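You operate a simulated robot arm through the tools that you are given. There is no shell and no other tool. Be economical: measure what you need, move in short steps, check, and stop when the job is done.

You run a simulated robot arm. Do the job below in one go: nothing can be reset, and whatever is moved stays where it is left.

## Task
Wipe the dust mark off the light box with the rag.
Fine: Switch the light off for it and on again; put the rag back on the cabinet shelf. What is to be rubbed or washed off counts as gone when no trace of it is left.
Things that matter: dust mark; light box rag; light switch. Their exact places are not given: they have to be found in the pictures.

It is judged by the outcome, as a careful person would: the job done as asked, and still so three seconds after it is handed in. It fails if anything else is knocked over, pushed out of place, dropped, spilled or broken.

## Robot
A 7-joint arm with a two-finger gripper, on a carriage that runs on a rail from [-0.4, 66.3] to [0.7, -111.7] (x, y) and turns from -123 to 209 degrees about z. Base frame: it is fixed where the carriage stands at the start and does not move with it; the origin is on the floor, on the carriage's upright axis, x ahead of it, y to its left, z up. Units: cm, degrees, N and s.
With the tool pointing down near the work surface it reaches from about 24 to 74 cm from the robot's upright axis, wherever it stands. Its first joint turns from -166.0 to 166.0 degrees. Places, roughly: dust mark [70, 50, 130]; light switch [70, 0, 110]. Payload 2.45 kg.
The TCP is the grasp point, 2.3 cm short of the fingertips. In the tool frame z runs along the fingers and y along their closing line. Largest opening 7.2 cm; the body of the gripper starts 4 cm behind the TCP.
Orientation is told as [roll, pitch, yaw] about the base's x, y, z axes, in that order, counted from this pose: with the fingers straight down and closing along the base's y, the tool's x points along the base's -x, its y along +y and its z along -z.

## Interface
- The arm moves only by the tool play_rows. Its argument "moves" is a list of rows, each an object of numbers (a shift or turn left out is 0, a gripper value left out holds the last): "rx", "ry", "rz": the turn, a rotation vector about the tool's x, y, z in units of 120 degrees (1.0 is 120 degrees); "tx", "ty", "tz": the shift along the tool's x, y, z in units of 100 mm (1.0 is 100 mm); "hand": the finger opening in m, from 0 to 0.072. In form: [{"rx": .., "ry": .., "rz": .., "tx": .., "ty": .., "tz": .., "hand": ..}, ...]. A call has 1 to 12 rows; each row is the pose to reach, as a shift and turn from the pose commanded when the call began, along the tool's axes at that moment. A call with a number of a shift or a turn outside -1 to 1 is refused whole. Each row takes 0.2 s and may step no farther than 5 cm and 8.6 degrees from the row before; otherwise, or with a gripper value out of range, the whole call is refused. A pose out of reach is approached as far as the arm can. The call stops where the force on the tool passes 50 N (or 10 N more than at its start, if that is more) or the arm is blocked; 0.2 s more then pass. The fingers move at their own pace (about 7.2 cm/s each) and stop on an object; they squeeze with about 43 N. The grip force told is the motor's: it shows also when the fingers shut on nothing. Time passes only in rows, and 0.2 s behind the last, so rows that repeat a pose let the fingers close. It gives the time, the measured TCP pose, the force on the tool (base axes), the opening and the grip force at its end, in the units of the frame above (readings bear some noise), with the torque about the TCP (base axes, N m) and any sound that the robot's microphone picked up.
- Cameras (640 x 400 px; columns grow to the right, rows downward): "scene" is now at [3.96, 16.11, 130.93]; the picture's right is [-0.15, -0.99, 0.00], its down [-0.44, 0.07, -0.90] and it looks along [0.89, -0.13, -0.44] (base axes); focal length 231 px, centre (320, 200). "wrist" rides on the gripper at [7.8, 1.7, -6.6] in the tool frame; the picture's right is [-0.22, 0.98, 0.00], its down [-0.56, -0.12, -0.82] and it looks along [-0.80, -0.18, 0.57] (tool axes); focal length 234 px, centre (320, 200).
- camera(camera): a new picture of that camera. The clock stands still meanwhile.
- raise_lower(by): slides the trunk up (or, below 0, down) by that many cm; the arm and the scene camera ride with it, the base frame stays. It gives what a move gives, with no picture.
- base_move(legs): drives the robot by 1 to 6 legs, each [ahead, left, turn to the left] in cm, cm and degrees, along the robot's own axes; the way and the turn of a leg run together, so that a leg with both is an arc; at most 150 cm and 180 degrees a leg. The arm and the cameras ride along, it lands a little off, and it stops where it bumps. It keeps to its track: a leg is cut to what the track allows. It gives what a move gives.
- head_to(pan, tilt): turns the head with the scene camera to pan (to the left, within 155 degrees either way) and tilt (down, from -29 to 69), counted from straight ahead of the robot. It gives what a move gives.
- probe_pixels(camera, pixels): there is no depth. For up to 12 entries [column, row, z] of the newest picture of that camera ("zoom" is the newest enlarged one), the place [x, y] in the base frame at which the ray of that pixel passes the height z, good to about 0.2 cm, but the place of the scene camera against the robot may be out by one fixed shift of up to 2.5 cm in any direction. The clock stands still meanwhile.
- close_up(camera, box): a new picture of the part [left, top, right, bottom] of that camera's present view, enlarged. The clock stands still meanwhile.
- close_job(): hands the job in; it is judged then, once.

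Go step by step. Measure first, check grasps and placings, and put right what went wrong. The budget is 80 turns and 52 pictures, counting those below and the enlarged ones. Unless the task says otherwise, let go and move clear before handing in, and close with one line.

The tools are called after "Request:" by a JSON object that holds its "fn" and its "kwargs". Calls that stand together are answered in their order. play_rows: Moves the arm, as the interface text tells. Its arguments: {"type":"object","properties":{"moves":{"type":"array","items":{"type":"object","properties":{"rx":{"type":"number"},"ry":{"type":"number"},"rz":{"type":"number"},"tx":{"type":"number"},"ty":{"type":"number"},"tz":{"type":"number"},"hand":{"type":"number"}}}}},"required":["moves"]} The other tools are called the same way: raise_lower (by) slides the trunk up or down; base_move (legs) drives the base; head_to (pan, tilt) turns the head that bears the scene camera; camera (camera) takes a picture; probe_pixels (camera, pixels) gives the place at which the rays of pixels pass given heights; close_up (camera, box) takes an enlarged picture of a part of a camera's view; close_job () hands the job in.

At the start:

```text
time: 0.0
tool_pos: [47.25, 5.09, 99.96]
orientation: [0.0, 0.0, 0.0]
wrist_force: [0.1, 0.4, -0.4]
ft_torque: [-0.01, -0.01, 0.01]
gripper_width: 7.2
gripper_force: 0.1
trunk travel left (down, up): [-27.5, 31.5]
robot x, y, heading: [-0.06, 0.01, 0.1]
head pan, tilt: [-8.5, 26.3]
```

scene: 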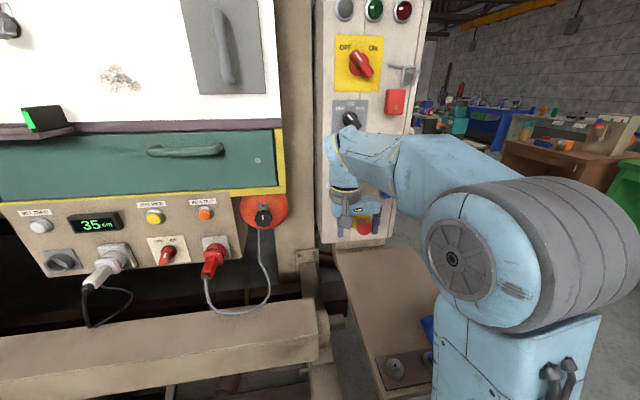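
wrist: 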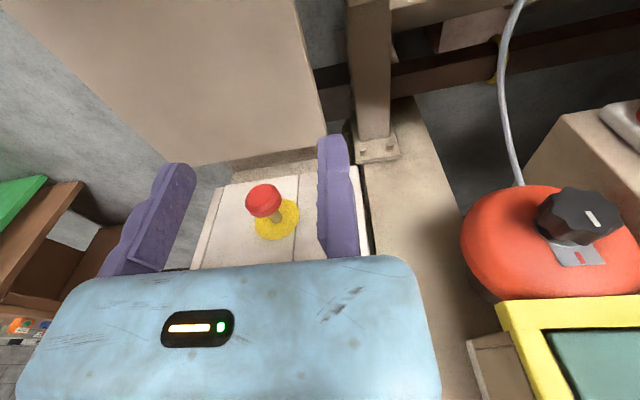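

The scene shows the dust smudge near (120,78), an OFF/ON selector on yellow at (360,62) plus others; I'll look closer and look around to the left for the rag.

Request:
{"fn": "close_up", "kwargs": {"camera": "scene", "box": [0, 180, 300, 300]}}

Request:
{"fn": "close_up", "kwargs": {"camera": "scene", "box": [300, 0, 440, 250]}}

Request:
{"fn": "head_to", "kwargs": {"pan": 35, "tilt": 10}}

Request:
{"fn": "camera", "kwargs": {"camera": "scene"}}

```text
2.13 times, centred on (150, 240) of scene
```

zoom: 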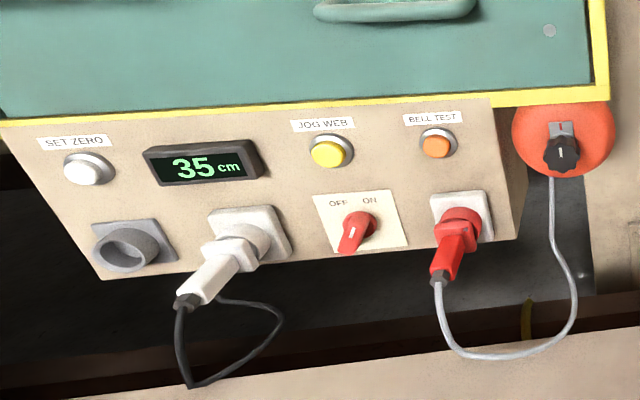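

```text
1.60 times, centred on (370, 125) of scene
```

zoom: 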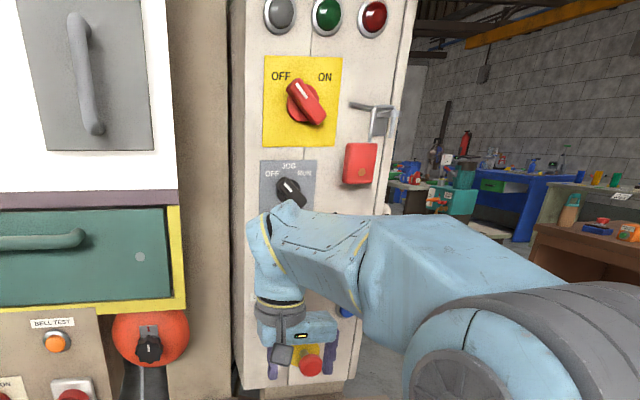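

```text
time: 1.1
tool_pos: [47.25, 5.09, 100.02]
orientation: [0.0, 0.0, 0.0]
wrist_force: [0.0, -0.1, 0.0]
ft_torque: [0.01, 0.01, 0.0]
gripper_width: 7.21
gripper_force: 0.0
trunk travel left (down, up): [-27.5, 31.5]
robot x, y, heading: [0.06, 0.1, 0.2]
head pan, tilt: [35.0, 10.0]
```

```text
47 pictures are left
```

scene: 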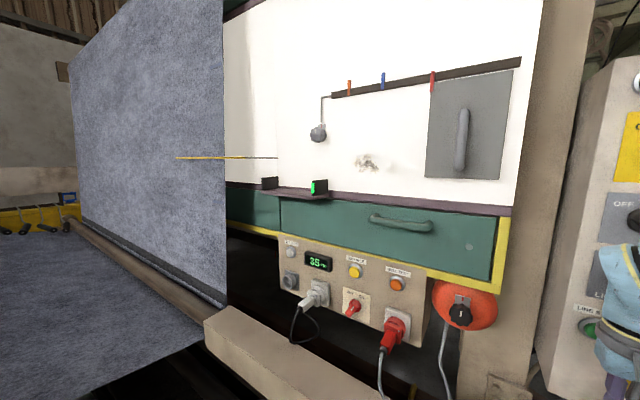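

The wall shows the inspection light box, a gray door with handle at (462,140), a green drawer and a small panel switch at (354,305). No rag or cabinet shelf yet; I'll zoom and look around further.

Request:
{"fn": "close_up", "kwargs": {"camera": "scene", "box": [230, 40, 540, 230]}}

Request:
{"fn": "close_up", "kwargs": {"camera": "scene", "box": [260, 220, 500, 370]}}

Request:
{"fn": "head_to", "kwargs": {"pan": -35, "tilt": 20}}

Request:
{"fn": "camera", "kwargs": {"camera": "scene"}}

Request:
{"fn": "head_to", "kwargs": {"pan": -110, "tilt": 20}}

Request:
{"fn": "camera", "kwargs": {"camera": "scene"}}

Request:
{"fn": "head_to", "kwargs": {"pan": 110, "tilt": 20}}

Request:
{"fn": "camera", "kwargs": {"camera": "scene"}}

```text
2.06 times, centred on (385, 135) of scene
```

zoom: 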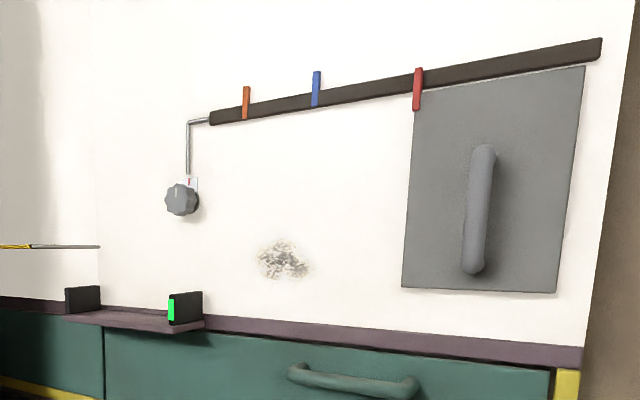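

```text
2.67 times, centred on (380, 295) of scene
```

zoom: 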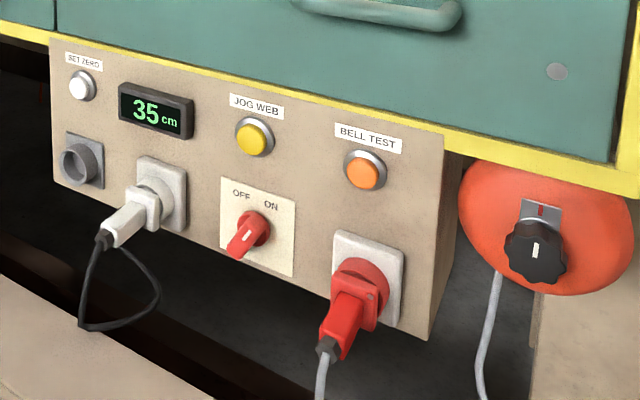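

```text
time: 2.5
tool_pos: [47.29, 5.04, 100.07]
orientation: [-0.1, 0.0, 0.0]
wrist_force: [0.3, 0.3, -0.5]
ft_torque: [0.02, 0.01, 0.02]
gripper_width: 7.2
gripper_force: 0.0
trunk travel left (down, up): [-27.5, 31.5]
robot x, y, heading: [0.04, 0.22, -0.1]
head pan, tilt: [-35.0, 20.0]
```

```text
44 pictures are left
```

scene: 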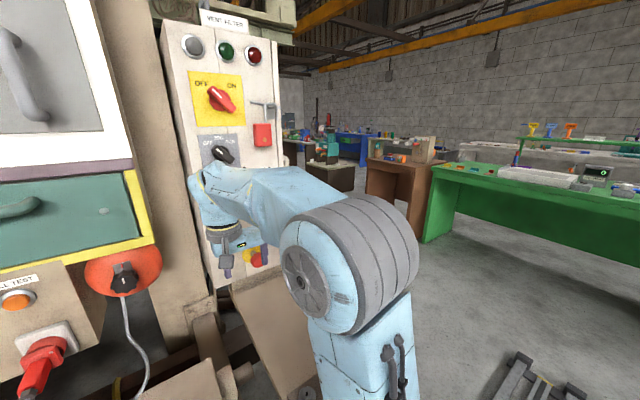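

```text
time: 4.0
tool_pos: [47.21, 5.09, 99.93]
orientation: [0.0, 0.0, 0.0]
wrist_force: [0.6, 0.0, -0.8]
ft_torque: [0.0, 0.02, -0.01]
gripper_width: 7.2
gripper_force: 0.2
trunk travel left (down, up): [-27.5, 31.5]
robot x, y, heading: [0.01, -0.26, -0.2]
head pan, tilt: [-110.0, 20.0]
```

```text
43 pictures are left
```

scene: 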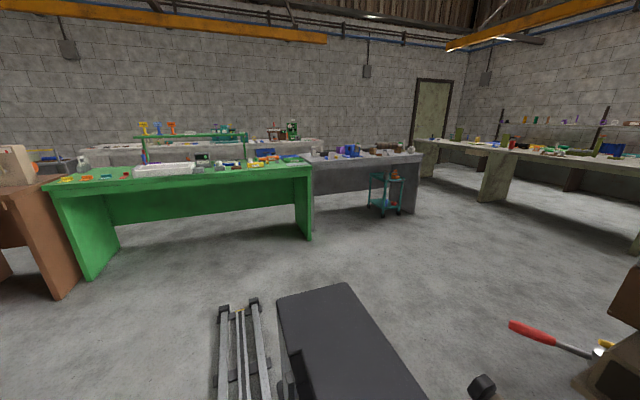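

```text
time: 7.2
tool_pos: [47.17, 4.95, 100.05]
orientation: [-0.1, 0.0, 0.0]
wrist_force: [0.0, -0.3, -1.0]
ft_torque: [-0.02, -0.03, -0.02]
gripper_width: 7.18
gripper_force: 0.0
trunk travel left (down, up): [-27.5, 31.5]
robot x, y, heading: [-0.05, -0.5, 0.1]
head pan, tilt: [110.0, 20.0]
```

```text
42 pictures are left
```

scene: 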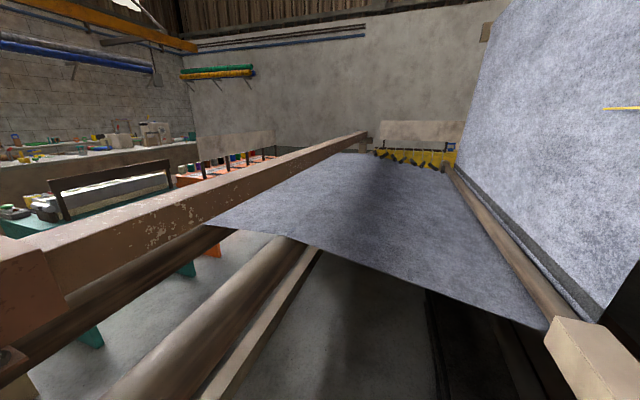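

No rag visible yet. The tall control cabinet with hinge line and a top shelf at (230,15) needs a look; I'll tilt the head up there and also look down and behind.

Request:
{"fn": "head_to", "kwargs": {"pan": -22, "tilt": -12}}

Request:
{"fn": "camera", "kwargs": {"camera": "scene"}}

Request:
{"fn": "head_to", "kwargs": {"pan": -40, "tilt": 60}}

Request:
{"fn": "camera", "kwargs": {"camera": "scene"}}

Request:
{"fn": "head_to", "kwargs": {"pan": -155, "tilt": 30}}

Request:
{"fn": "camera", "kwargs": {"camera": "scene"}}

```text
time: 9.3
tool_pos: [47.24, 4.97, 99.99]
orientation: [0.0, -0.1, 0.0]
wrist_force: [0.0, 0.0, -1.0]
ft_torque: [0.02, 0.04, 0.0]
gripper_width: 7.18
gripper_force: 0.1
trunk travel left (down, up): [-27.5, 31.5]
robot x, y, heading: [-0.04, -0.13, -0.2]
head pan, tilt: [-22.0, -12.0]
```

```text
41 pictures are left
```

scene: 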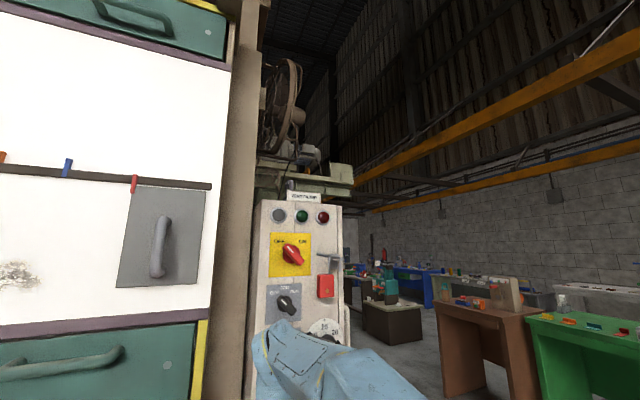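

```text
time: 10.7
tool_pos: [47.27, 5.01, 100.03]
orientation: [0.0, 0.0, -0.1]
wrist_force: [0.2, -0.1, 0.0]
ft_torque: [0.03, -0.02, -0.03]
gripper_width: 7.2
gripper_force: 0.0
trunk travel left (down, up): [-27.5, 31.5]
robot x, y, heading: [-0.05, -0.23, -0.1]
head pan, tilt: [-40.0, 60.0]
```

```text
40 pictures are left
```

scene: 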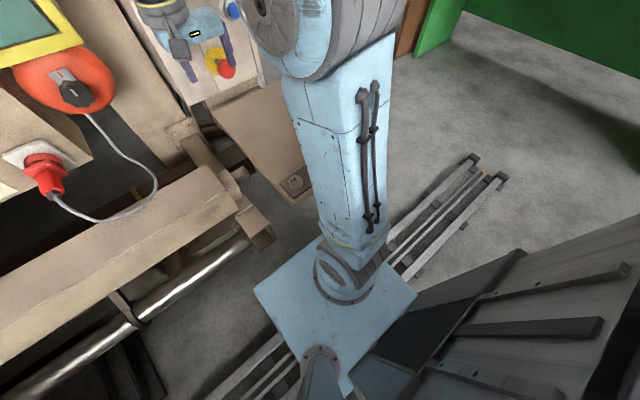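

```text
time: 12.7
tool_pos: [47.16, 5.02, 100.04]
orientation: [-0.1, 0.0, 0.0]
wrist_force: [0.3, 0.1, 0.1]
ft_torque: [-0.01, -0.02, 0.02]
gripper_width: 7.22
gripper_force: 0.0
trunk travel left (down, up): [-27.5, 31.5]
robot x, y, heading: [0.04, 0.25, 0.2]
head pan, tilt: [-154.7, 30.0]
```

```text
39 pictures are left
```

scene: 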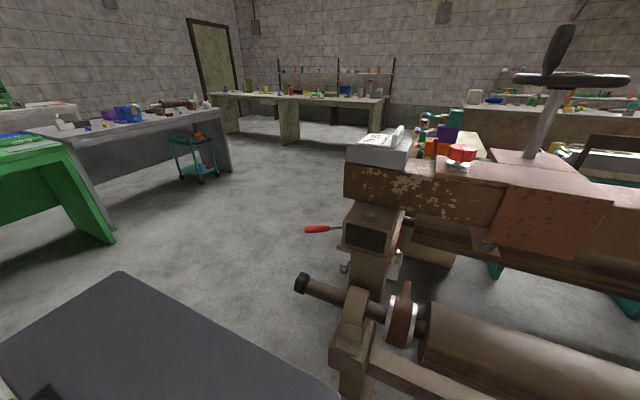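

The hint puts the light switch around [70,0,110], which is hidden behind my arm, so I'll drive right along the rail and look back at the cabinet.

Request:
{"fn": "base_move", "kwargs": {"legs": [[0, -40, 0]]}}

Request:
{"fn": "head_to", "kwargs": {"pan": 18, "tilt": 20}}

Request:
{"fn": "camera", "kwargs": {"camera": "scene"}}

```text
time: 15.2
tool_pos: [47.49, -35.5, 100.01]
orientation: [0.0, 0.0, -0.2]
wrist_force: [0.2, -0.1, 0.3]
ft_torque: [0.02, 0.02, -0.03]
gripper_width: 7.22
gripper_force: 0.0
trunk travel left (down, up): [-27.5, 31.5]
robot x, y, heading: [0.16, -40.3, -0.3]
head pan, tilt: [-154.7, 30.0]
```

```text
time: 17.8
tool_pos: [47.48, -35.58, 100.04]
orientation: [0.0, -0.1, -0.2]
wrist_force: [-1.0, -0.2, -0.6]
ft_torque: [0.0, 0.03, -0.03]
gripper_width: 7.2
gripper_force: 0.0
trunk travel left (down, up): [-27.5, 31.5]
robot x, y, heading: [0.05, -40.43, -0.1]
head pan, tilt: [18.0, 20.0]
```

```text
38 pictures are left
```

scene: 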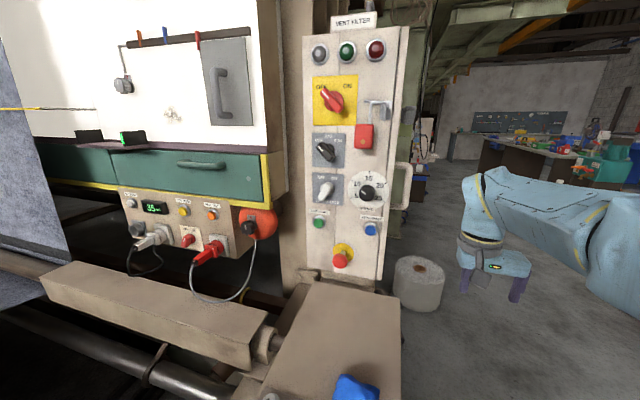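

Request:
{"fn": "close_up", "kwargs": {"camera": "scene", "box": [290, 10, 450, 150]}}

Request:
{"fn": "close_up", "kwargs": {"camera": "scene", "box": [290, 130, 450, 290]}}

Request:
{"fn": "head_to", "kwargs": {"pan": 0, "tilt": 40}}

Request:
{"fn": "camera", "kwargs": {"camera": "scene"}}

```text
2.86 times, centred on (370, 80) of scene
```

zoom: 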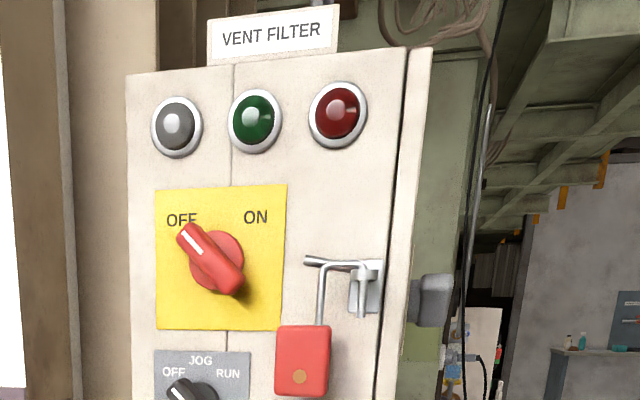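

```text
2.50 times, centred on (370, 210) of scene
```

zoom: 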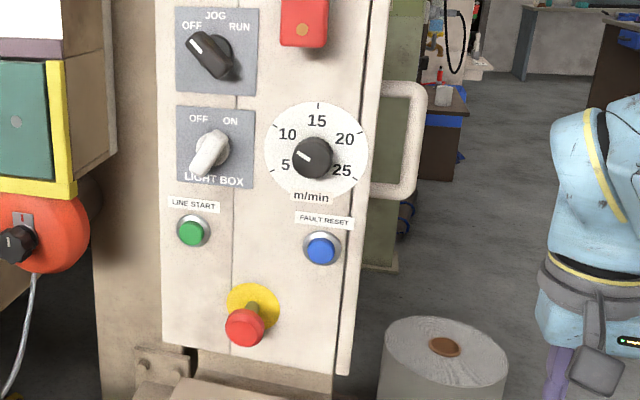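

```text
time: 18.7
tool_pos: [47.52, -35.65, 100.02]
orientation: [-0.1, 0.0, -0.2]
wrist_force: [0.3, -0.1, 0.3]
ft_torque: [0.03, 0.02, 0.02]
gripper_width: 7.2
gripper_force: 0.0
trunk travel left (down, up): [-27.5, 31.5]
robot x, y, heading: [0.47, -39.83, 0.2]
head pan, tilt: [0.0, 40.0]
```

```text
35 pictures are left
```

scene: 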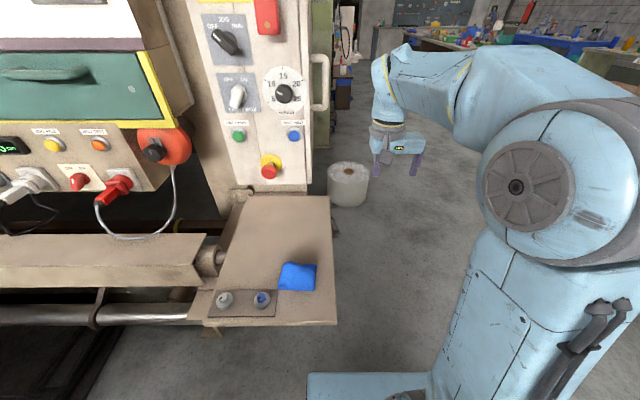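

The "LIGHT BOX" OFF/ON lever is at (237,97), and a blue cloth lies on the shelf in front of the cabinet at (298,276). I'll zoom on both and probe them.

Request:
{"fn": "close_up", "kwargs": {"camera": "scene", "box": [190, 180, 350, 340]}}

Request:
{"fn": "close_up", "kwargs": {"camera": "scene", "box": [190, 60, 310, 140]}}

Request:
{"fn": "probe_pixels", "kwargs": {"camera": "scene", "pixels": [[298, 276, 70], [298, 276, 75], [298, 276, 80], [270, 201, 75], [237, 97, 110], [237, 97, 112]]}}

```text
2.50 times, centred on (270, 260) of scene
```

zoom: 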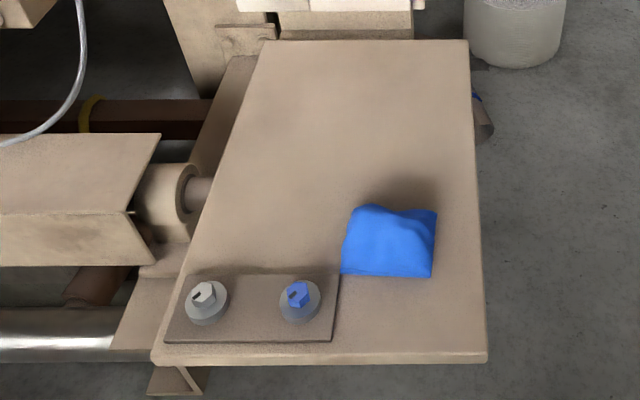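

```text
5.00 times, centred on (250, 100) of scene
```

zoom: 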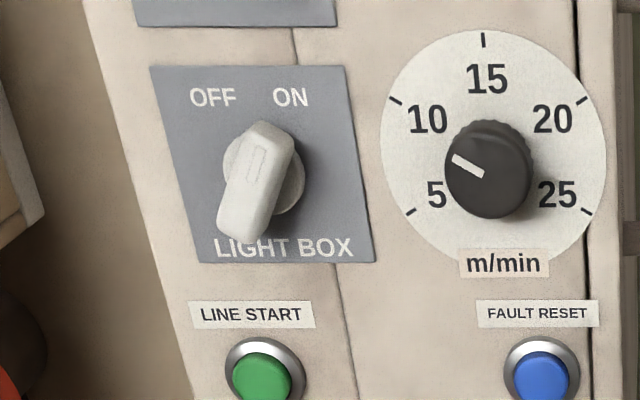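

```text
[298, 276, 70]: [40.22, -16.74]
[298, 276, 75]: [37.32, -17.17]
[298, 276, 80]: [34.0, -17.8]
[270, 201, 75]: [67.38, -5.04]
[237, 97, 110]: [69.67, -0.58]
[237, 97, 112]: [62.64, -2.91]
```

The blue rag lies on the cabinet's shelf near [38,-17], and the light-box lever points to ON. First I turn the gripper to face forward.

Request:
{"fn": "play_rows", "kwargs": {"moves": [{"ry": -0.068}, {"ry": -0.136}, {"ry": -0.204}, {"ry": -0.272}, {"ry": -0.34}, {"ry": -0.408}, {"ry": -0.476}, {"ry": -0.544}, {"ry": -0.612}, {"ry": -0.68}, {"ry": -0.75}]}}

Request:
{"fn": "head_to", "kwargs": {"pan": 10, "tilt": 25}}

Request:
{"fn": "camera", "kwargs": {"camera": "wrist"}}

```text
time: 21.1
tool_pos: [47.42, -35.52, 99.97]
orientation: [-137.1, -89.8, 137.0]
wrist_force: [-0.5, -0.1, -0.3]
ft_torque: [-0.02, 0.0, -0.02]
gripper_width: 7.2
gripper_force: 0.0
trunk travel left (down, up): [-27.5, 31.5]
robot x, y, heading: [-0.27, -40.26, -0.2]
head pan, tilt: [0.0, 40.0]
```

```text
time: 21.8
tool_pos: [47.44, -35.59, 100.01]
orientation: [-17.8, -90.0, 17.5]
wrist_force: [-0.2, 0.5, 0.0]
ft_torque: [-0.03, -0.02, 0.0]
gripper_width: 7.19
gripper_force: 0.0
trunk travel left (down, up): [-27.5, 31.5]
robot x, y, heading: [0.42, -40.19, -0.1]
head pan, tilt: [10.0, 25.0]
```

```text
32 pictures are left
```

wrist: 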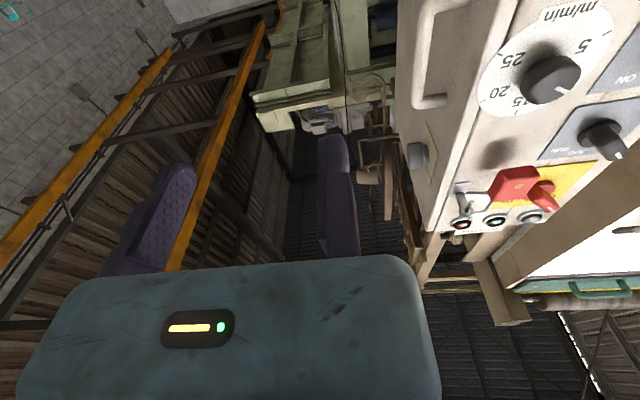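

The tool now faces forward; I raise the trunk 10 cm and drive left so the gripper sits before the light switch.

Request:
{"fn": "raise_lower", "kwargs": {"by": 10}}

Request:
{"fn": "base_move", "kwargs": {"legs": [[0, 33, 0]]}}

Request:
{"fn": "camera", "kwargs": {"camera": "wrist"}}

Request:
{"fn": "camera", "kwargs": {"camera": "scene"}}

```text
time: 23.2
tool_pos: [47.47, -35.44, 109.93]
orientation: [-83.7, -90.1, 83.6]
wrist_force: [0.4, 0.2, -0.3]
ft_torque: [0.01, 0.0, -0.01]
gripper_width: 7.19
gripper_force: 0.0
trunk travel left (down, up): [-37.5, 21.5]
robot x, y, heading: [0.0, -40.29, -0.4]
head pan, tilt: [10.0, 25.0]
```

```text
time: 25.4
tool_pos: [47.3, -2.9, 110.03]
orientation: [-57.2, -90.0, 57.1]
wrist_force: [0.7, -0.7, 0.1]
ft_torque: [0.0, 0.01, -0.01]
gripper_width: 7.2
gripper_force: 0.0
trunk travel left (down, up): [-37.5, 21.5]
robot x, y, heading: [-0.17, -7.68, -0.1]
head pan, tilt: [10.0, 25.0]
```

```text
31 pictures are left
```

wrist: 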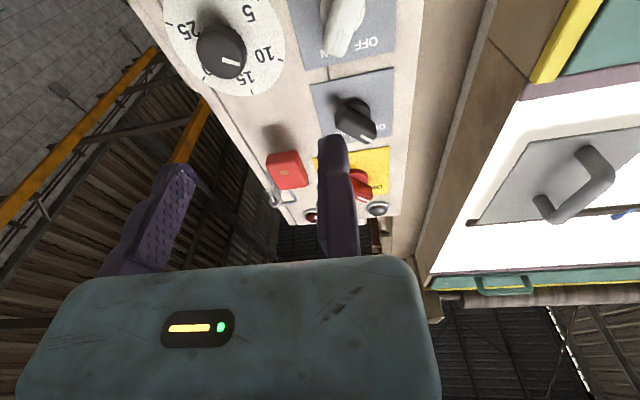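

```text
30 pictures are left
```

scene: 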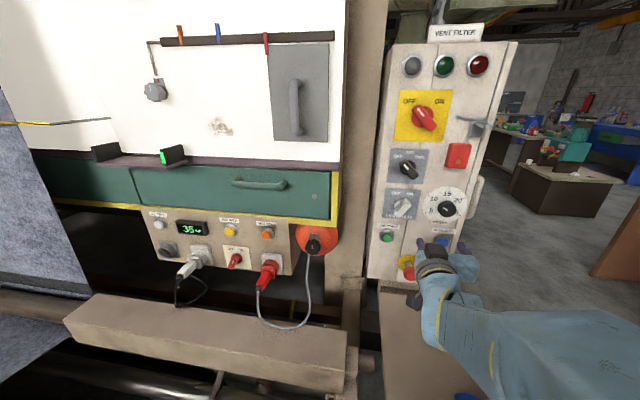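

The lever sits at top edge (345,20) in the wrist view; I lower the tool 6 cm for a second sighting to triangulate.

Request:
{"fn": "play_rows", "kwargs": {"moves": [{"tx": 0.3}, {"tx": 0.6}]}}

Request:
{"fn": "camera", "kwargs": {"camera": "wrist"}}

Request:
{"fn": "close_up", "kwargs": {"camera": "scene", "box": [370, 130, 490, 250]}}

```text
time: 26.0
tool_pos: [48.44, -2.32, 104.66]
orientation: [-54.8, -89.9, 54.7]
wrist_force: [-0.6, -1.0, -0.2]
ft_torque: [0.01, 0.02, -0.02]
gripper_width: 7.22
gripper_force: 0.1
out of reach, approached as far as the arm can: row 2
trunk travel left (down, up): [-37.5, 21.5]
robot x, y, heading: [0.35, -7.92, -0.1]
head pan, tilt: [10.0, 25.0]
```

```text
29 pictures are left
```

wrist: 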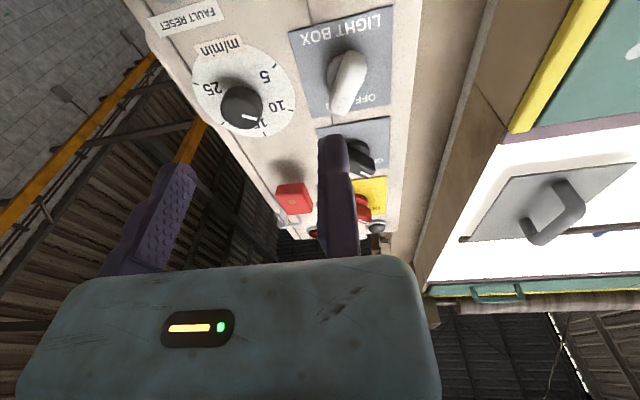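

```text
3.33 times, centred on (430, 190) of scene
```

zoom: 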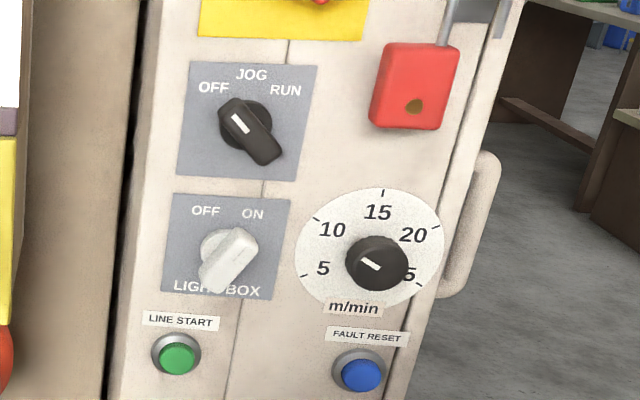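

Now the lever is in view near (347,80); I zoom in to take precise points.

Request:
{"fn": "close_up", "kwargs": {"camera": "wrist", "box": [280, 0, 400, 120]}}

```text
3.33 times, centred on (340, 60) of wrist
```

zoom: 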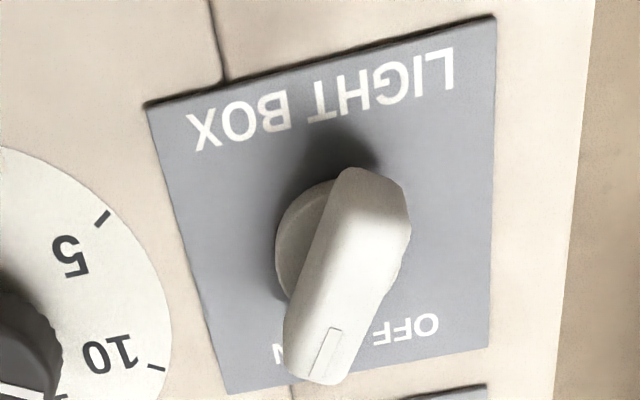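

Triangulated: lever centre about [65,-0.7,110], tilted ~27° toward ON. I align the fingers across it, staying short at x≈56.

Request:
{"fn": "play_rows", "kwargs": {"moves": [{"tx": -0.25, "rz": 0.06, "ty": 0.05, "tz": 0.1}, {"tx": -0.55, "rz": 0.12, "ty": 0.1, "tz": 0.3}, {"tx": -0.55, "rz": 0.18, "ty": 0.16, "tz": 0.55}, {"tx": -0.55, "rz": 0.225, "ty": 0.16, "tz": 0.75}]}}

Request:
{"fn": "camera", "kwargs": {"camera": "wrist"}}

Request:
{"fn": "camera", "kwargs": {"camera": "scene"}}

```text
time: 27.0
tool_pos: [55.99, -0.97, 110.2]
orientation: [90.0, -62.9, -90.2]
wrist_force: [-1.1, -0.5, -0.2]
ft_torque: [0.02, 0.03, -0.01]
gripper_width: 7.17
gripper_force: 0.0
trunk travel left (down, up): [-37.5, 21.5]
robot x, y, heading: [-0.09, -7.94, -0.2]
head pan, tilt: [10.0, 25.0]
```

```text
26 pictures are left
```

wrist: 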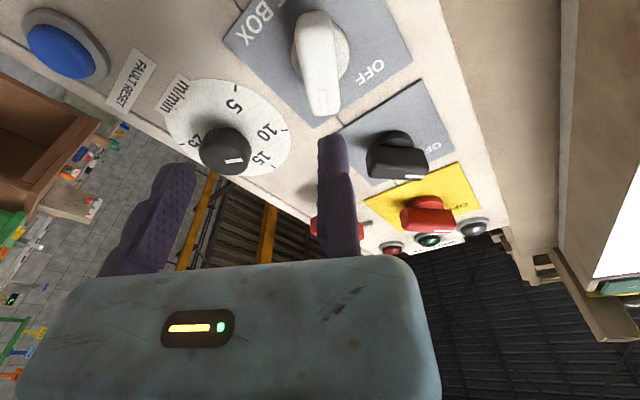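

```text
25 pictures are left
```

scene: 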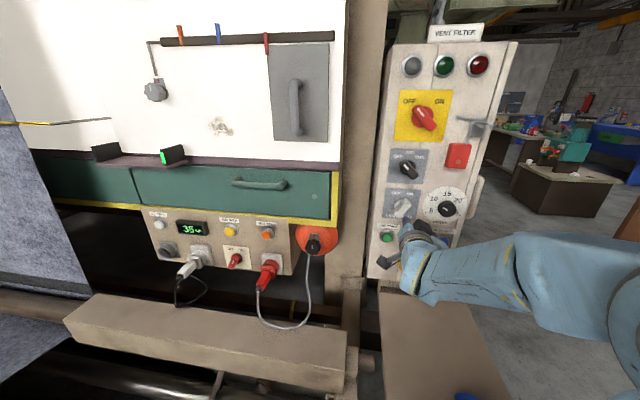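

The lever is nearly on the tool axis (expected about (321,75), seen centre near (319,62)); I zoom for precise alignment.

Request:
{"fn": "close_up", "kwargs": {"camera": "wrist", "box": [230, 0, 410, 120]}}

```text
3.33 times, centred on (320, 60) of wrist
```

zoom: 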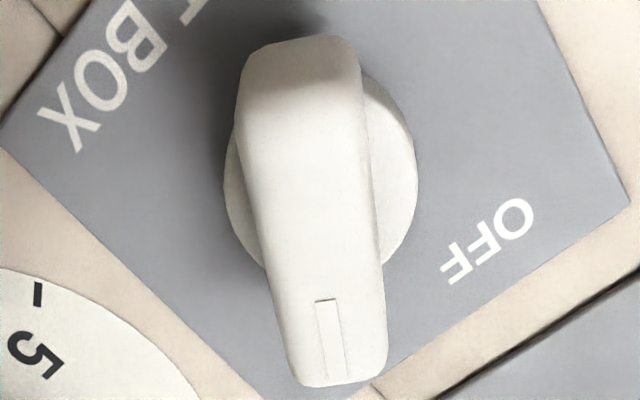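

Alignment is right within ~3 mm (disc at zoom (320,178)); I add 3.6° roll, advance 9 cm and close on the lever.

Request:
{"fn": "play_rows", "kwargs": {"moves": [{"tz": 0.3, "rz": 0.03}, {"tz": 0.55, "rz": 0.03}, {"tz": 0.75, "rz": 0.03}, {"tz": 0.88, "rz": 0.03}, {"tz": 0.88, "rz": 0.03, "hand": 0.0}, {"tz": 0.88, "rz": 0.03, "hand": 0.0}, {"tz": 0.88, "rz": 0.03, "hand": 0.0}, {"tz": 0.88, "rz": 0.03, "hand": 0.0}]}}

```text
time: 27.7
tool_pos: [61.57, -0.9, 110.28]
orientation: [89.6, -59.4, -89.7]
wrist_force: [-57.8, -8.1, 5.4]
ft_torque: [0.01, -0.34, 0.31]
gripper_width: 7.21
gripper_force: 0.2
trunk travel left (down, up): [-37.5, 21.5]
robot x, y, heading: [0.22, -7.65, -0.1]
head pan, tilt: [10.0, 25.0]
stopped in row 3: the force on the tool passed its limit at 87 N (the readings are from after the stop); the commanded pose is now the measured one
```

Contact came early at x=61.6 (tips ~63.9); I back off 2 cm and look at what was touched.

Request:
{"fn": "play_rows", "kwargs": {"moves": [{"tz": -0.2}]}}

Request:
{"fn": "camera", "kwargs": {"camera": "wrist"}}

Request:
{"fn": "close_up", "kwargs": {"camera": "scene", "box": [360, 150, 500, 270]}}

```text
time: 28.1
tool_pos: [60.15, -0.96, 109.93]
orientation: [88.7, -59.4, -88.9]
wrist_force: [0.2, -0.6, 0.4]
ft_torque: [0.01, 0.0, 0.0]
gripper_width: 7.22
gripper_force: 0.0
trunk travel left (down, up): [-37.5, 21.5]
robot x, y, heading: [0.1, -7.67, -0.3]
head pan, tilt: [10.0, 25.0]
```

```text
23 pictures are left
```

wrist: 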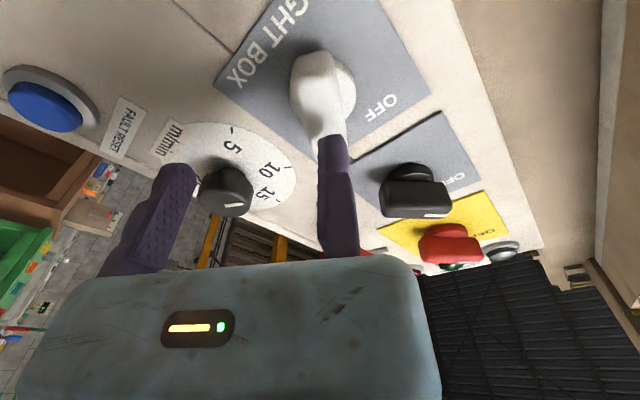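

```text
3.33 times, centred on (430, 210) of scene
```

zoom: 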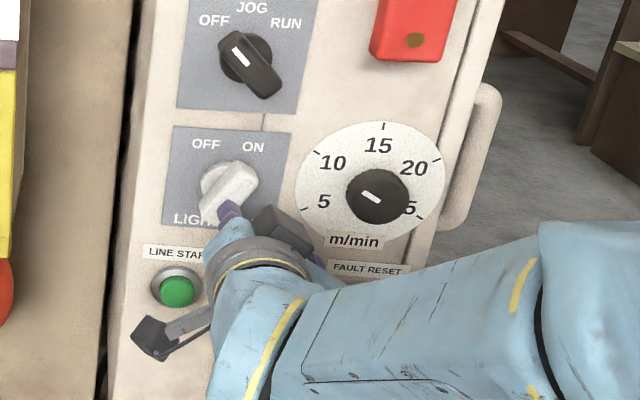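

The contact was the +y finger landing on the lever: in the wrist image the fingers centre at col ~256 while the lever is at col 320, so I need to shift about 3.2 cm along the tool's +y. I shift and recheck.

Request:
{"fn": "play_rows", "kwargs": {"moves": [{"tz": -0.1, "ty": 0.1}, {"tz": -0.1, "ty": 0.32}]}}

Request:
{"fn": "camera", "kwargs": {"camera": "wrist"}}

Request:
{"fn": "close_up", "kwargs": {"camera": "scene", "box": [360, 150, 500, 270]}}

```text
time: 28.7
tool_pos: [59.17, 1.93, 111.48]
orientation: [88.9, -59.3, -89.0]
wrist_force: [1.0, 0.7, 0.5]
ft_torque: [-0.07, 0.02, 0.0]
gripper_width: 7.2
gripper_force: 0.1
trunk travel left (down, up): [-37.5, 21.5]
robot x, y, heading: [-0.02, -7.58, -0.0]
head pan, tilt: [10.0, 25.0]
```

```text
21 pictures are left
```

wrist: 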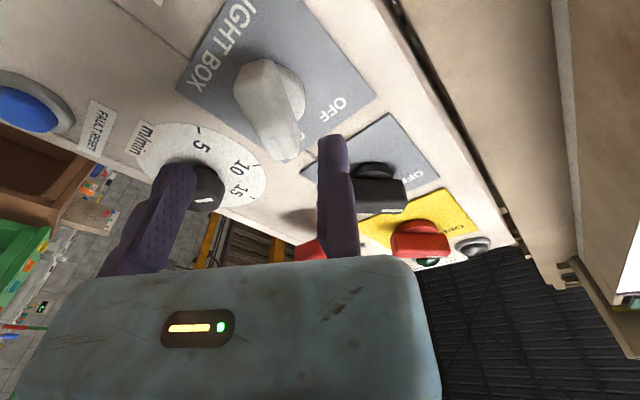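

```text
3.33 times, centred on (430, 210) of scene
```

zoom: 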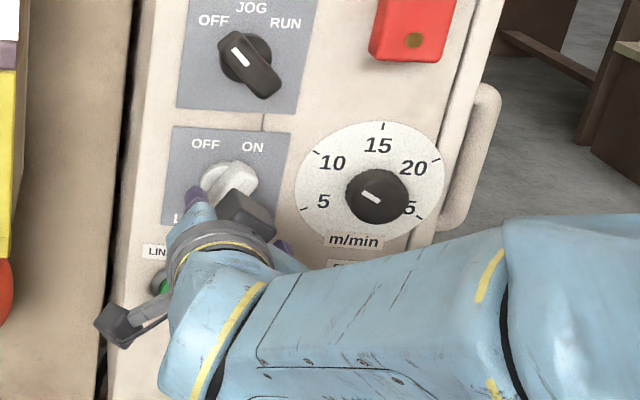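

The lever now projects midway between the fingers; advance 5.2 cm and close.

Request:
{"fn": "play_rows", "kwargs": {"moves": [{"tz": 0.2}, {"tz": 0.35}, {"tz": 0.45}, {"tz": 0.52}, {"tz": 0.52, "hand": 0.0}, {"tz": 0.52, "hand": 0.0}, {"tz": 0.52, "hand": 0.0}, {"tz": 0.52, "hand": 0.0}]}}

```text
time: 30.5
tool_pos: [64.58, 1.0, 111.26]
orientation: [88.6, -59.2, -89.6]
wrist_force: [-13.9, -41.4, -18.6]
ft_torque: [-0.16, 1.02, -1.15]
gripper_width: 4.05
gripper_force: 44.6
trunk travel left (down, up): [-37.5, 21.5]
robot x, y, heading: [0.06, -7.98, -0.4]
head pan, tilt: [10.0, 25.0]
```

The grip stopped at 4.05 cm with a sideways load, so it isn't centred. I'll look before changing anything.

Request:
{"fn": "camera", "kwargs": {"camera": "wrist"}}

Request:
{"fn": "close_up", "kwargs": {"camera": "scene", "box": [360, 150, 500, 270]}}

```text
19 pictures are left
```

wrist: 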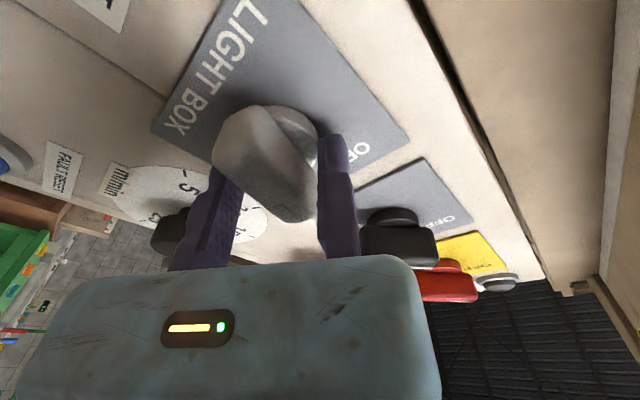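

```text
3.33 times, centred on (430, 210) of scene
```

zoom: 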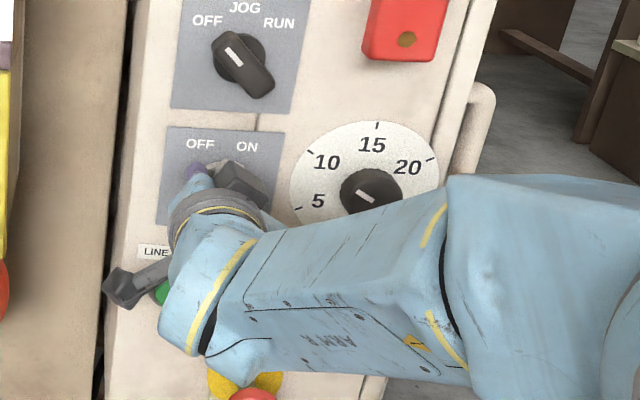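

The wrist image shows only the −y finger moves (the +y finger stays at col ~335), so the lever (about 3.5 cm wide) is right between them, with the fixed finger slightly off it. I ease the tool 1.1 cm toward −y to seat it.

Request:
{"fn": "play_rows", "kwargs": {"moves": [{"ty": -0.06, "hand": 0.0}, {"ty": -0.11, "hand": 0.0}, {"ty": -0.11, "hand": 0.0}]}}

```text
time: 31.3
tool_pos: [64.34, 0.79, 111.16]
orientation: [89.4, -59.4, -89.7]
wrist_force: [10.1, -21.7, 4.7]
ft_torque: [-0.31, 0.15, -0.31]
gripper_width: 3.88
gripper_force: 45.3
trunk travel left (down, up): [-37.5, 21.5]
robot x, y, heading: [0.15, -7.48, -0.5]
head pan, tilt: [10.0, 25.0]
```

Now seated (3.88 cm, lower force); I turn the lever counter‑clockwise toward OFF about its own centre.

Request:
{"fn": "play_rows", "kwargs": {"moves": [{"rz": -0.0667, "tx": 0.026, "ty": -0.012}, {"rz": -0.1333, "tx": 0.052, "ty": -0.02}, {"rz": -0.2, "tx": 0.077, "ty": -0.03}, {"rz": -0.2667, "tx": 0.101, "ty": -0.045}, {"rz": -0.3333, "tx": 0.122, "ty": -0.06}, {"rz": -0.4, "tx": 0.141, "ty": -0.08}, {"rz": -0.4667, "tx": 0.158, "ty": -0.1}, {"rz": -0.5167, "tx": 0.168, "ty": -0.118}]}}

Request:
{"fn": "close_up", "kwargs": {"camera": "scene", "box": [200, 60, 520, 270]}}

```text
time: 33.1
tool_pos: [64.31, 0.67, 108.66]
orientation: [-88.2, -58.5, 88.2]
wrist_force: [0.9, -11.3, 1.2]
ft_torque: [0.75, -0.11, -0.31]
gripper_width: 3.99
gripper_force: 44.6
trunk travel left (down, up): [-37.5, 21.5]
robot x, y, heading: [-0.06, -7.71, 0.1]
head pan, tilt: [10.0, 25.0]
```

```text
1.90 times, centred on (360, 165) of scene
```

zoom: 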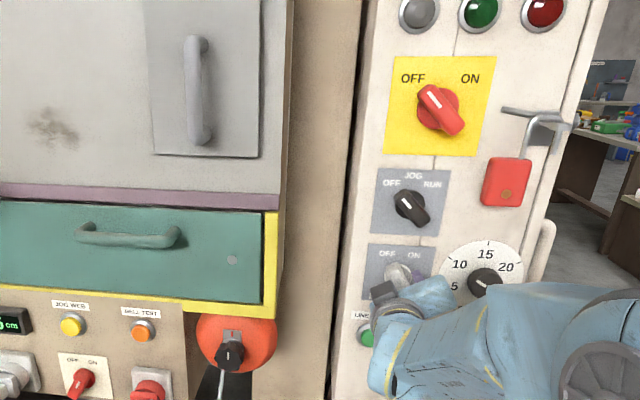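

The panel has gone grey: light is off. I release, back away, and undo the roll.

Request:
{"fn": "play_rows", "kwargs": {"moves": [{"hand": 0.06}, {"hand": 0.072}, {"hand": 0.072}, {"tz": -0.3}, {"tz": -0.7}, {"tz": -1.0, "rz": 0.065}, {"tz": -1.0, "rz": 0.13}, {"tz": -1.0, "rz": 0.195}, {"tz": -1.0, "rz": 0.26}]}}

```text
time: 35.1
tool_pos: [54.39, 0.79, 108.95]
orientation: [-8.5, -89.4, 8.6]
wrist_force: [-0.3, -0.3, 0.3]
ft_torque: [0.01, 0.02, 0.0]
gripper_width: 7.19
gripper_force: 0.1
trunk travel left (down, up): [-37.5, 21.5]
robot x, y, heading: [-0.03, -7.7, 0.1]
head pan, tilt: [10.0, 25.0]
```

Now turn the gripper down, pull back, and drive right so it hovers near the rag.

Request:
{"fn": "play_rows", "kwargs": {"moves": [{"ry": 0.068, "tz": -0.1}, {"ry": 0.136, "tz": -0.3}, {"ry": 0.204, "tz": -0.5}, {"ry": 0.272, "tz": -0.7}, {"ry": 0.34, "tz": -0.9}, {"ry": 0.408, "tz": -1.0}, {"ry": 0.476, "tz": -1.0}, {"ry": 0.544, "tz": -1.0}, {"ry": 0.612, "tz": -1.0}, {"ry": 0.68, "tz": -1.0}, {"ry": 0.75, "tz": -1.0}]}}

Request:
{"fn": "base_move", "kwargs": {"legs": [[0, -14, 0]]}}

Request:
{"fn": "head_to", "kwargs": {"pan": -15, "tilt": 50}}

Request:
{"fn": "camera", "kwargs": {"camera": "wrist"}}

Request:
{"fn": "camera", "kwargs": {"camera": "scene"}}

```text
time: 37.7
tool_pos: [46.75, -7.47, 108.88]
orientation: [0.0, -14.0, -11.1]
wrist_force: [-0.8, -2.0, 0.2]
ft_torque: [0.09, -0.03, 0.05]
gripper_width: 7.19
gripper_force: 0.1
out of reach, approached as far as the arm can: row 10, 11
trunk travel left (down, up): [-37.5, 21.5]
robot x, y, heading: [-0.01, -7.79, -0.1]
head pan, tilt: [10.0, 25.0]
stopped in row 11: the arm was blocked; the commanded pose is now the measured one
```

```text
time: 39.0
tool_pos: [46.8, -21.01, 108.79]
orientation: [-0.2, -14.0, -11.0]
wrist_force: [0.0, -0.1, 0.3]
ft_torque: [-0.02, 0.02, 0.0]
gripper_width: 7.21
gripper_force: 0.0
trunk travel left (down, up): [-37.5, 21.5]
robot x, y, heading: [0.26, -21.41, -0.5]
head pan, tilt: [10.0, 25.0]
```

```text
time: 39.9
tool_pos: [46.93, -20.95, 108.78]
orientation: [-0.2, -13.9, -11.1]
wrist_force: [0.0, 0.5, 0.4]
ft_torque: [0.0, 0.0, 0.02]
gripper_width: 7.21
gripper_force: 0.0
trunk travel left (down, up): [-37.5, 21.5]
robot x, y, heading: [0.41, -21.44, -0.1]
head pan, tilt: [-15.0, 50.0]
```

```text
16 pictures are left
```

wrist: 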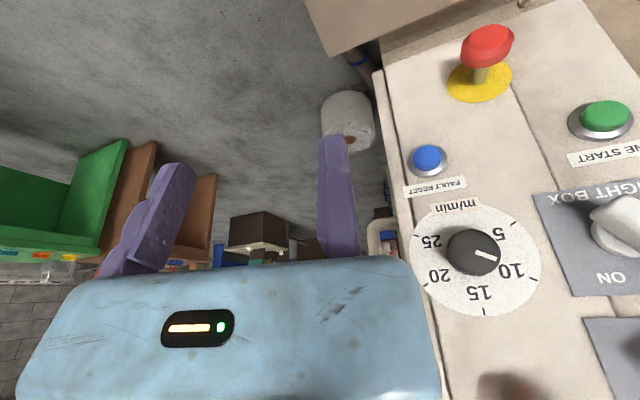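

```text
15 pictures are left
```

scene: 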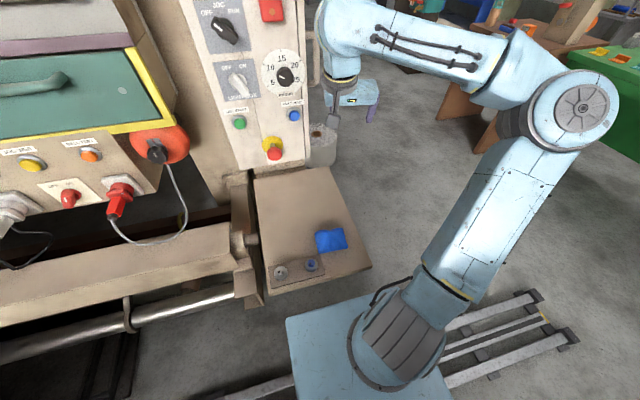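

The rag is at (330,240) in the scene view; probing it against the earlier sighting gives its height.

Request:
{"fn": "probe_pixels", "kwargs": {"camera": "scene", "pixels": [[330, 240, 60], [330, 240, 65], [330, 240, 70], [330, 240, 75], [330, 240, 80], [335, 118, 106], [371, 110, 106], [237, 80, 110]]}}

Request:
{"fn": "close_up", "kwargs": {"camera": "scene", "box": [230, 60, 390, 300]}}

```text
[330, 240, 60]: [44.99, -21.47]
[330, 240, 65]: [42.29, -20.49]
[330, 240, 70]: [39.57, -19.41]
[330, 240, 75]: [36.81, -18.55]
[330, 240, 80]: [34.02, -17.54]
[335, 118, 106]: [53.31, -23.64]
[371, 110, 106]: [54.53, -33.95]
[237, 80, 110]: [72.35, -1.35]
```

```text
1.67 times, centred on (310, 180) of scene
```

zoom: 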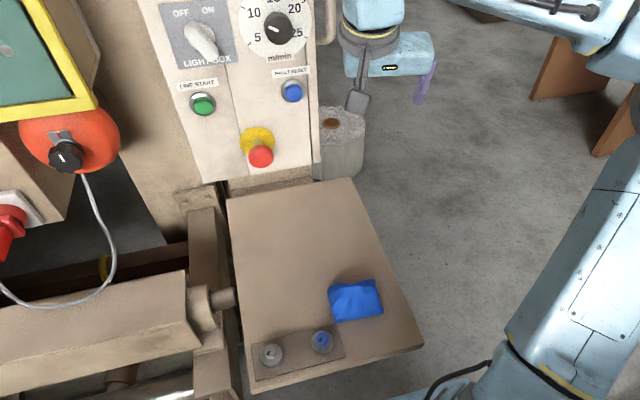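

Two sightings agree on the rag at about z≈79, [34.5,-17]. I bring the tool back, down and upright over it for a wrist look.

Request:
{"fn": "play_rows", "kwargs": {"moves": [{"tz": 0.3, "tx": 0.1, "ry": 0.03, "rz": -0.02}, {"tz": 0.55, "tx": 0.4, "ry": 0.06, "rz": -0.045}, {"tz": 0.75, "tx": 0.7, "ry": 0.09, "rz": -0.07}, {"tz": 0.8, "tx": 0.98, "ry": 0.117, "rz": -0.09}]}}

Request:
{"fn": "camera", "kwargs": {"camera": "wrist"}}

```text
time: 40.9
tool_pos: [42.76, -21.27, 97.37]
orientation: [-1.1, -0.3, -0.5]
wrist_force: [-0.5, 0.2, 0.5]
ft_torque: [-0.04, -0.01, 0.03]
gripper_width: 7.2
gripper_force: 0.0
out of reach, approached as far as the arm can: row 3, 4
trunk travel left (down, up): [-37.5, 21.5]
robot x, y, heading: [0.42, -21.68, 0.1]
head pan, tilt: [-15.0, 50.0]
```

```text
13 pictures are left
```

wrist: 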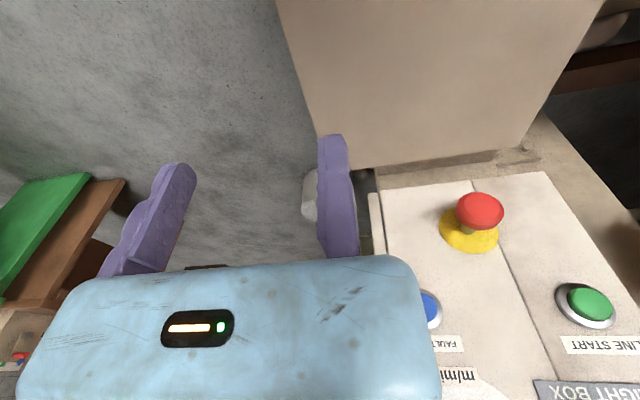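

At this height the arm can't fold closer than 43 cm, so instead I'll drive right and turn the carriage left, swinging the tool over the rag.

Request:
{"fn": "base_move", "kwargs": {"legs": [[0, -20.5, 0], [0, 0, 37]]}}

Request:
{"fn": "camera", "kwargs": {"camera": "wrist"}}

```text
time: 44.3
tool_pos: [34.66, -16.53, 97.44]
orientation: [-1.2, -0.3, 35.7]
wrist_force: [-0.4, -0.2, 0.0]
ft_torque: [0.0, 0.02, 0.0]
gripper_width: 7.17
gripper_force: 0.0
trunk travel left (down, up): [-37.5, 21.5]
robot x, y, heading: [0.23, -41.65, 36.1]
head pan, tilt: [-15.0, 50.0]
```

```text
12 pictures are left
```

wrist: 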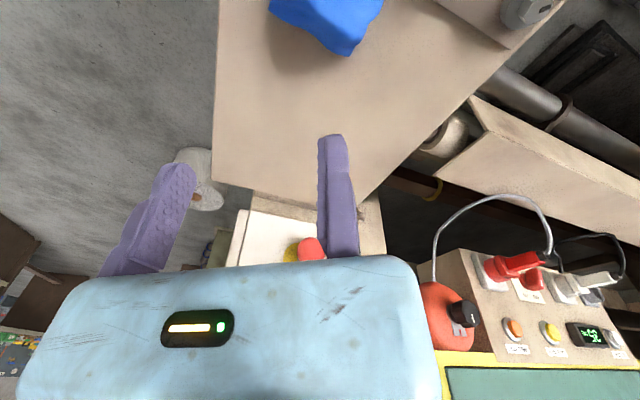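

The rag appears at the top of the wrist view, nearly on col 325; I probe its visible corners.

Request:
{"fn": "probe_pixels", "kwargs": {"camera": "wrist", "pixels": [[337, 54, 77], [337, 54, 80], [272, 10, 78], [382, 2, 78], [330, 5, 78], [214, 170, 76], [365, 200, 76]]}}

```text
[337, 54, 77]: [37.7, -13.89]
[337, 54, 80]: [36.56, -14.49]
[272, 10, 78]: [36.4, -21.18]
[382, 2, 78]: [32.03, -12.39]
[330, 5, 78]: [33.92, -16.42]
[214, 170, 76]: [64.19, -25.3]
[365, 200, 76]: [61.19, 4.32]
```

Rag spans roughly x 30–37, y −21…−13. I take an enlarged scene view to judge its size and thickness against the open fingers.

Request:
{"fn": "head_to", "kwargs": {"pan": -8, "tilt": 52}}

Request:
{"fn": "close_up", "kwargs": {"camera": "scene", "box": [220, 80, 460, 300]}}

```text
time: 45.0
tool_pos: [34.82, -16.51, 97.47]
orientation: [-1.2, -0.4, 35.7]
wrist_force: [-0.2, 0.3, -0.2]
ft_torque: [-0.05, 0.01, 0.01]
gripper_width: 7.19
gripper_force: 0.1
trunk travel left (down, up): [-37.5, 21.5]
robot x, y, heading: [0.41, -41.95, 35.8]
head pan, tilt: [-8.0, 52.0]
```

```text
1.82 times, centred on (340, 190) of scene
```

zoom: 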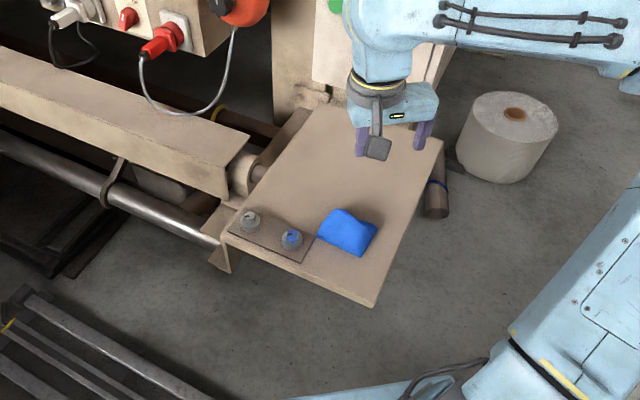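

I probe the rag's corners in this zoom.

Request:
{"fn": "probe_pixels", "kwargs": {"camera": "zoom", "pixels": [[317, 232, 78], [361, 256, 78], [377, 226, 78], [335, 209, 80], [347, 232, 80], [362, 152, 95], [418, 147, 95]]}}

```text
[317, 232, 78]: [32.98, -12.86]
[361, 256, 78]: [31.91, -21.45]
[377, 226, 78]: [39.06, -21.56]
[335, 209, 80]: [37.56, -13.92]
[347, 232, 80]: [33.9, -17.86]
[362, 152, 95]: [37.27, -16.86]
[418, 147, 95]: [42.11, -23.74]
```

Combining views, the rag is ~6.5 (x) × 8.5 (y) cm centred near [33.6,-16.8]. I shift the base for reach, then turn the gripper to close along x with the fixed finger on the robot side.

Request:
{"fn": "base_move", "kwargs": {"legs": [[-4.7, -6.5, 0]]}}

Request:
{"fn": "play_rows", "kwargs": {"moves": [{"rz": -0.062, "ty": 0.16}, {"rz": -0.124, "ty": 0.32, "tx": -0.02}, {"rz": -0.186, "ty": 0.48, "tx": -0.05}, {"rz": -0.248, "ty": 0.64, "tx": -0.07}, {"rz": -0.31, "ty": 0.8, "tx": -0.1}, {"rz": -0.371, "ty": 0.945, "tx": -0.1}]}}

```text
time: 46.0
tool_pos: [34.71, -24.65, 97.47]
orientation: [-1.1, -0.1, 35.6]
wrist_force: [0.2, -0.3, 0.0]
ft_torque: [-0.02, -0.02, 0.01]
gripper_width: 7.2
gripper_force: 0.0
trunk travel left (down, up): [-37.5, 21.5]
robot x, y, heading: [-0.08, -49.85, 36.1]
head pan, tilt: [-8.0, 52.0]
```

```text
time: 47.4
tool_pos: [29.98, -16.31, 97.37]
orientation: [-0.9, 0.8, 80.3]
wrist_force: [0.5, -0.4, -0.7]
ft_torque: [0.0, 0.01, 0.02]
gripper_width: 7.19
gripper_force: 0.0
trunk travel left (down, up): [-37.5, 21.5]
robot x, y, heading: [0.5, -50.19, 35.6]
head pan, tilt: [-8.0, 52.0]
```

On target; lower the trunk 10 cm (tips ~85) and check alignment over the rag.

Request:
{"fn": "raise_lower", "kwargs": {"by": -10}}

Request:
{"fn": "camera", "kwargs": {"camera": "wrist"}}

```text
time: 48.8
tool_pos: [30.04, -16.43, 87.25]
orientation: [-1.1, 0.7, 80.1]
wrist_force: [-0.2, 0.1, -0.2]
ft_torque: [0.01, -0.02, 0.01]
gripper_width: 7.17
gripper_force: 0.0
trunk travel left (down, up): [-27.5, 31.5]
robot x, y, heading: [0.19, -50.01, 35.8]
head pan, tilt: [-8.0, 52.0]
```

```text
10 pictures are left
```

wrist: 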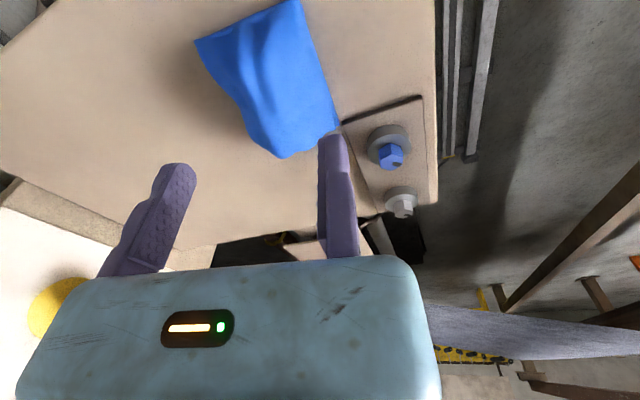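

Clear view: rag corners at (195,40), (300,2), (340,125), (283,158). Probe them.

Request:
{"fn": "probe_pixels", "kwargs": {"camera": "wrist", "pixels": [[195, 40, 77], [300, 2, 77], [340, 125, 77], [283, 158, 77], [283, 158, 75], [340, 125, 75], [275, 80, 79], [437, 200, 76], [195, 40, 75], [300, 2, 75]]}}

```text
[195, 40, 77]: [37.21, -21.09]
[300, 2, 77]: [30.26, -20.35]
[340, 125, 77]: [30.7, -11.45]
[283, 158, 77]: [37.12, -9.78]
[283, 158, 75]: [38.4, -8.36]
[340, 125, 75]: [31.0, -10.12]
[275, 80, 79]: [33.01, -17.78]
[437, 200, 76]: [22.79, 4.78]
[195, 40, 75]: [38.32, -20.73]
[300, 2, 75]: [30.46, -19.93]
```

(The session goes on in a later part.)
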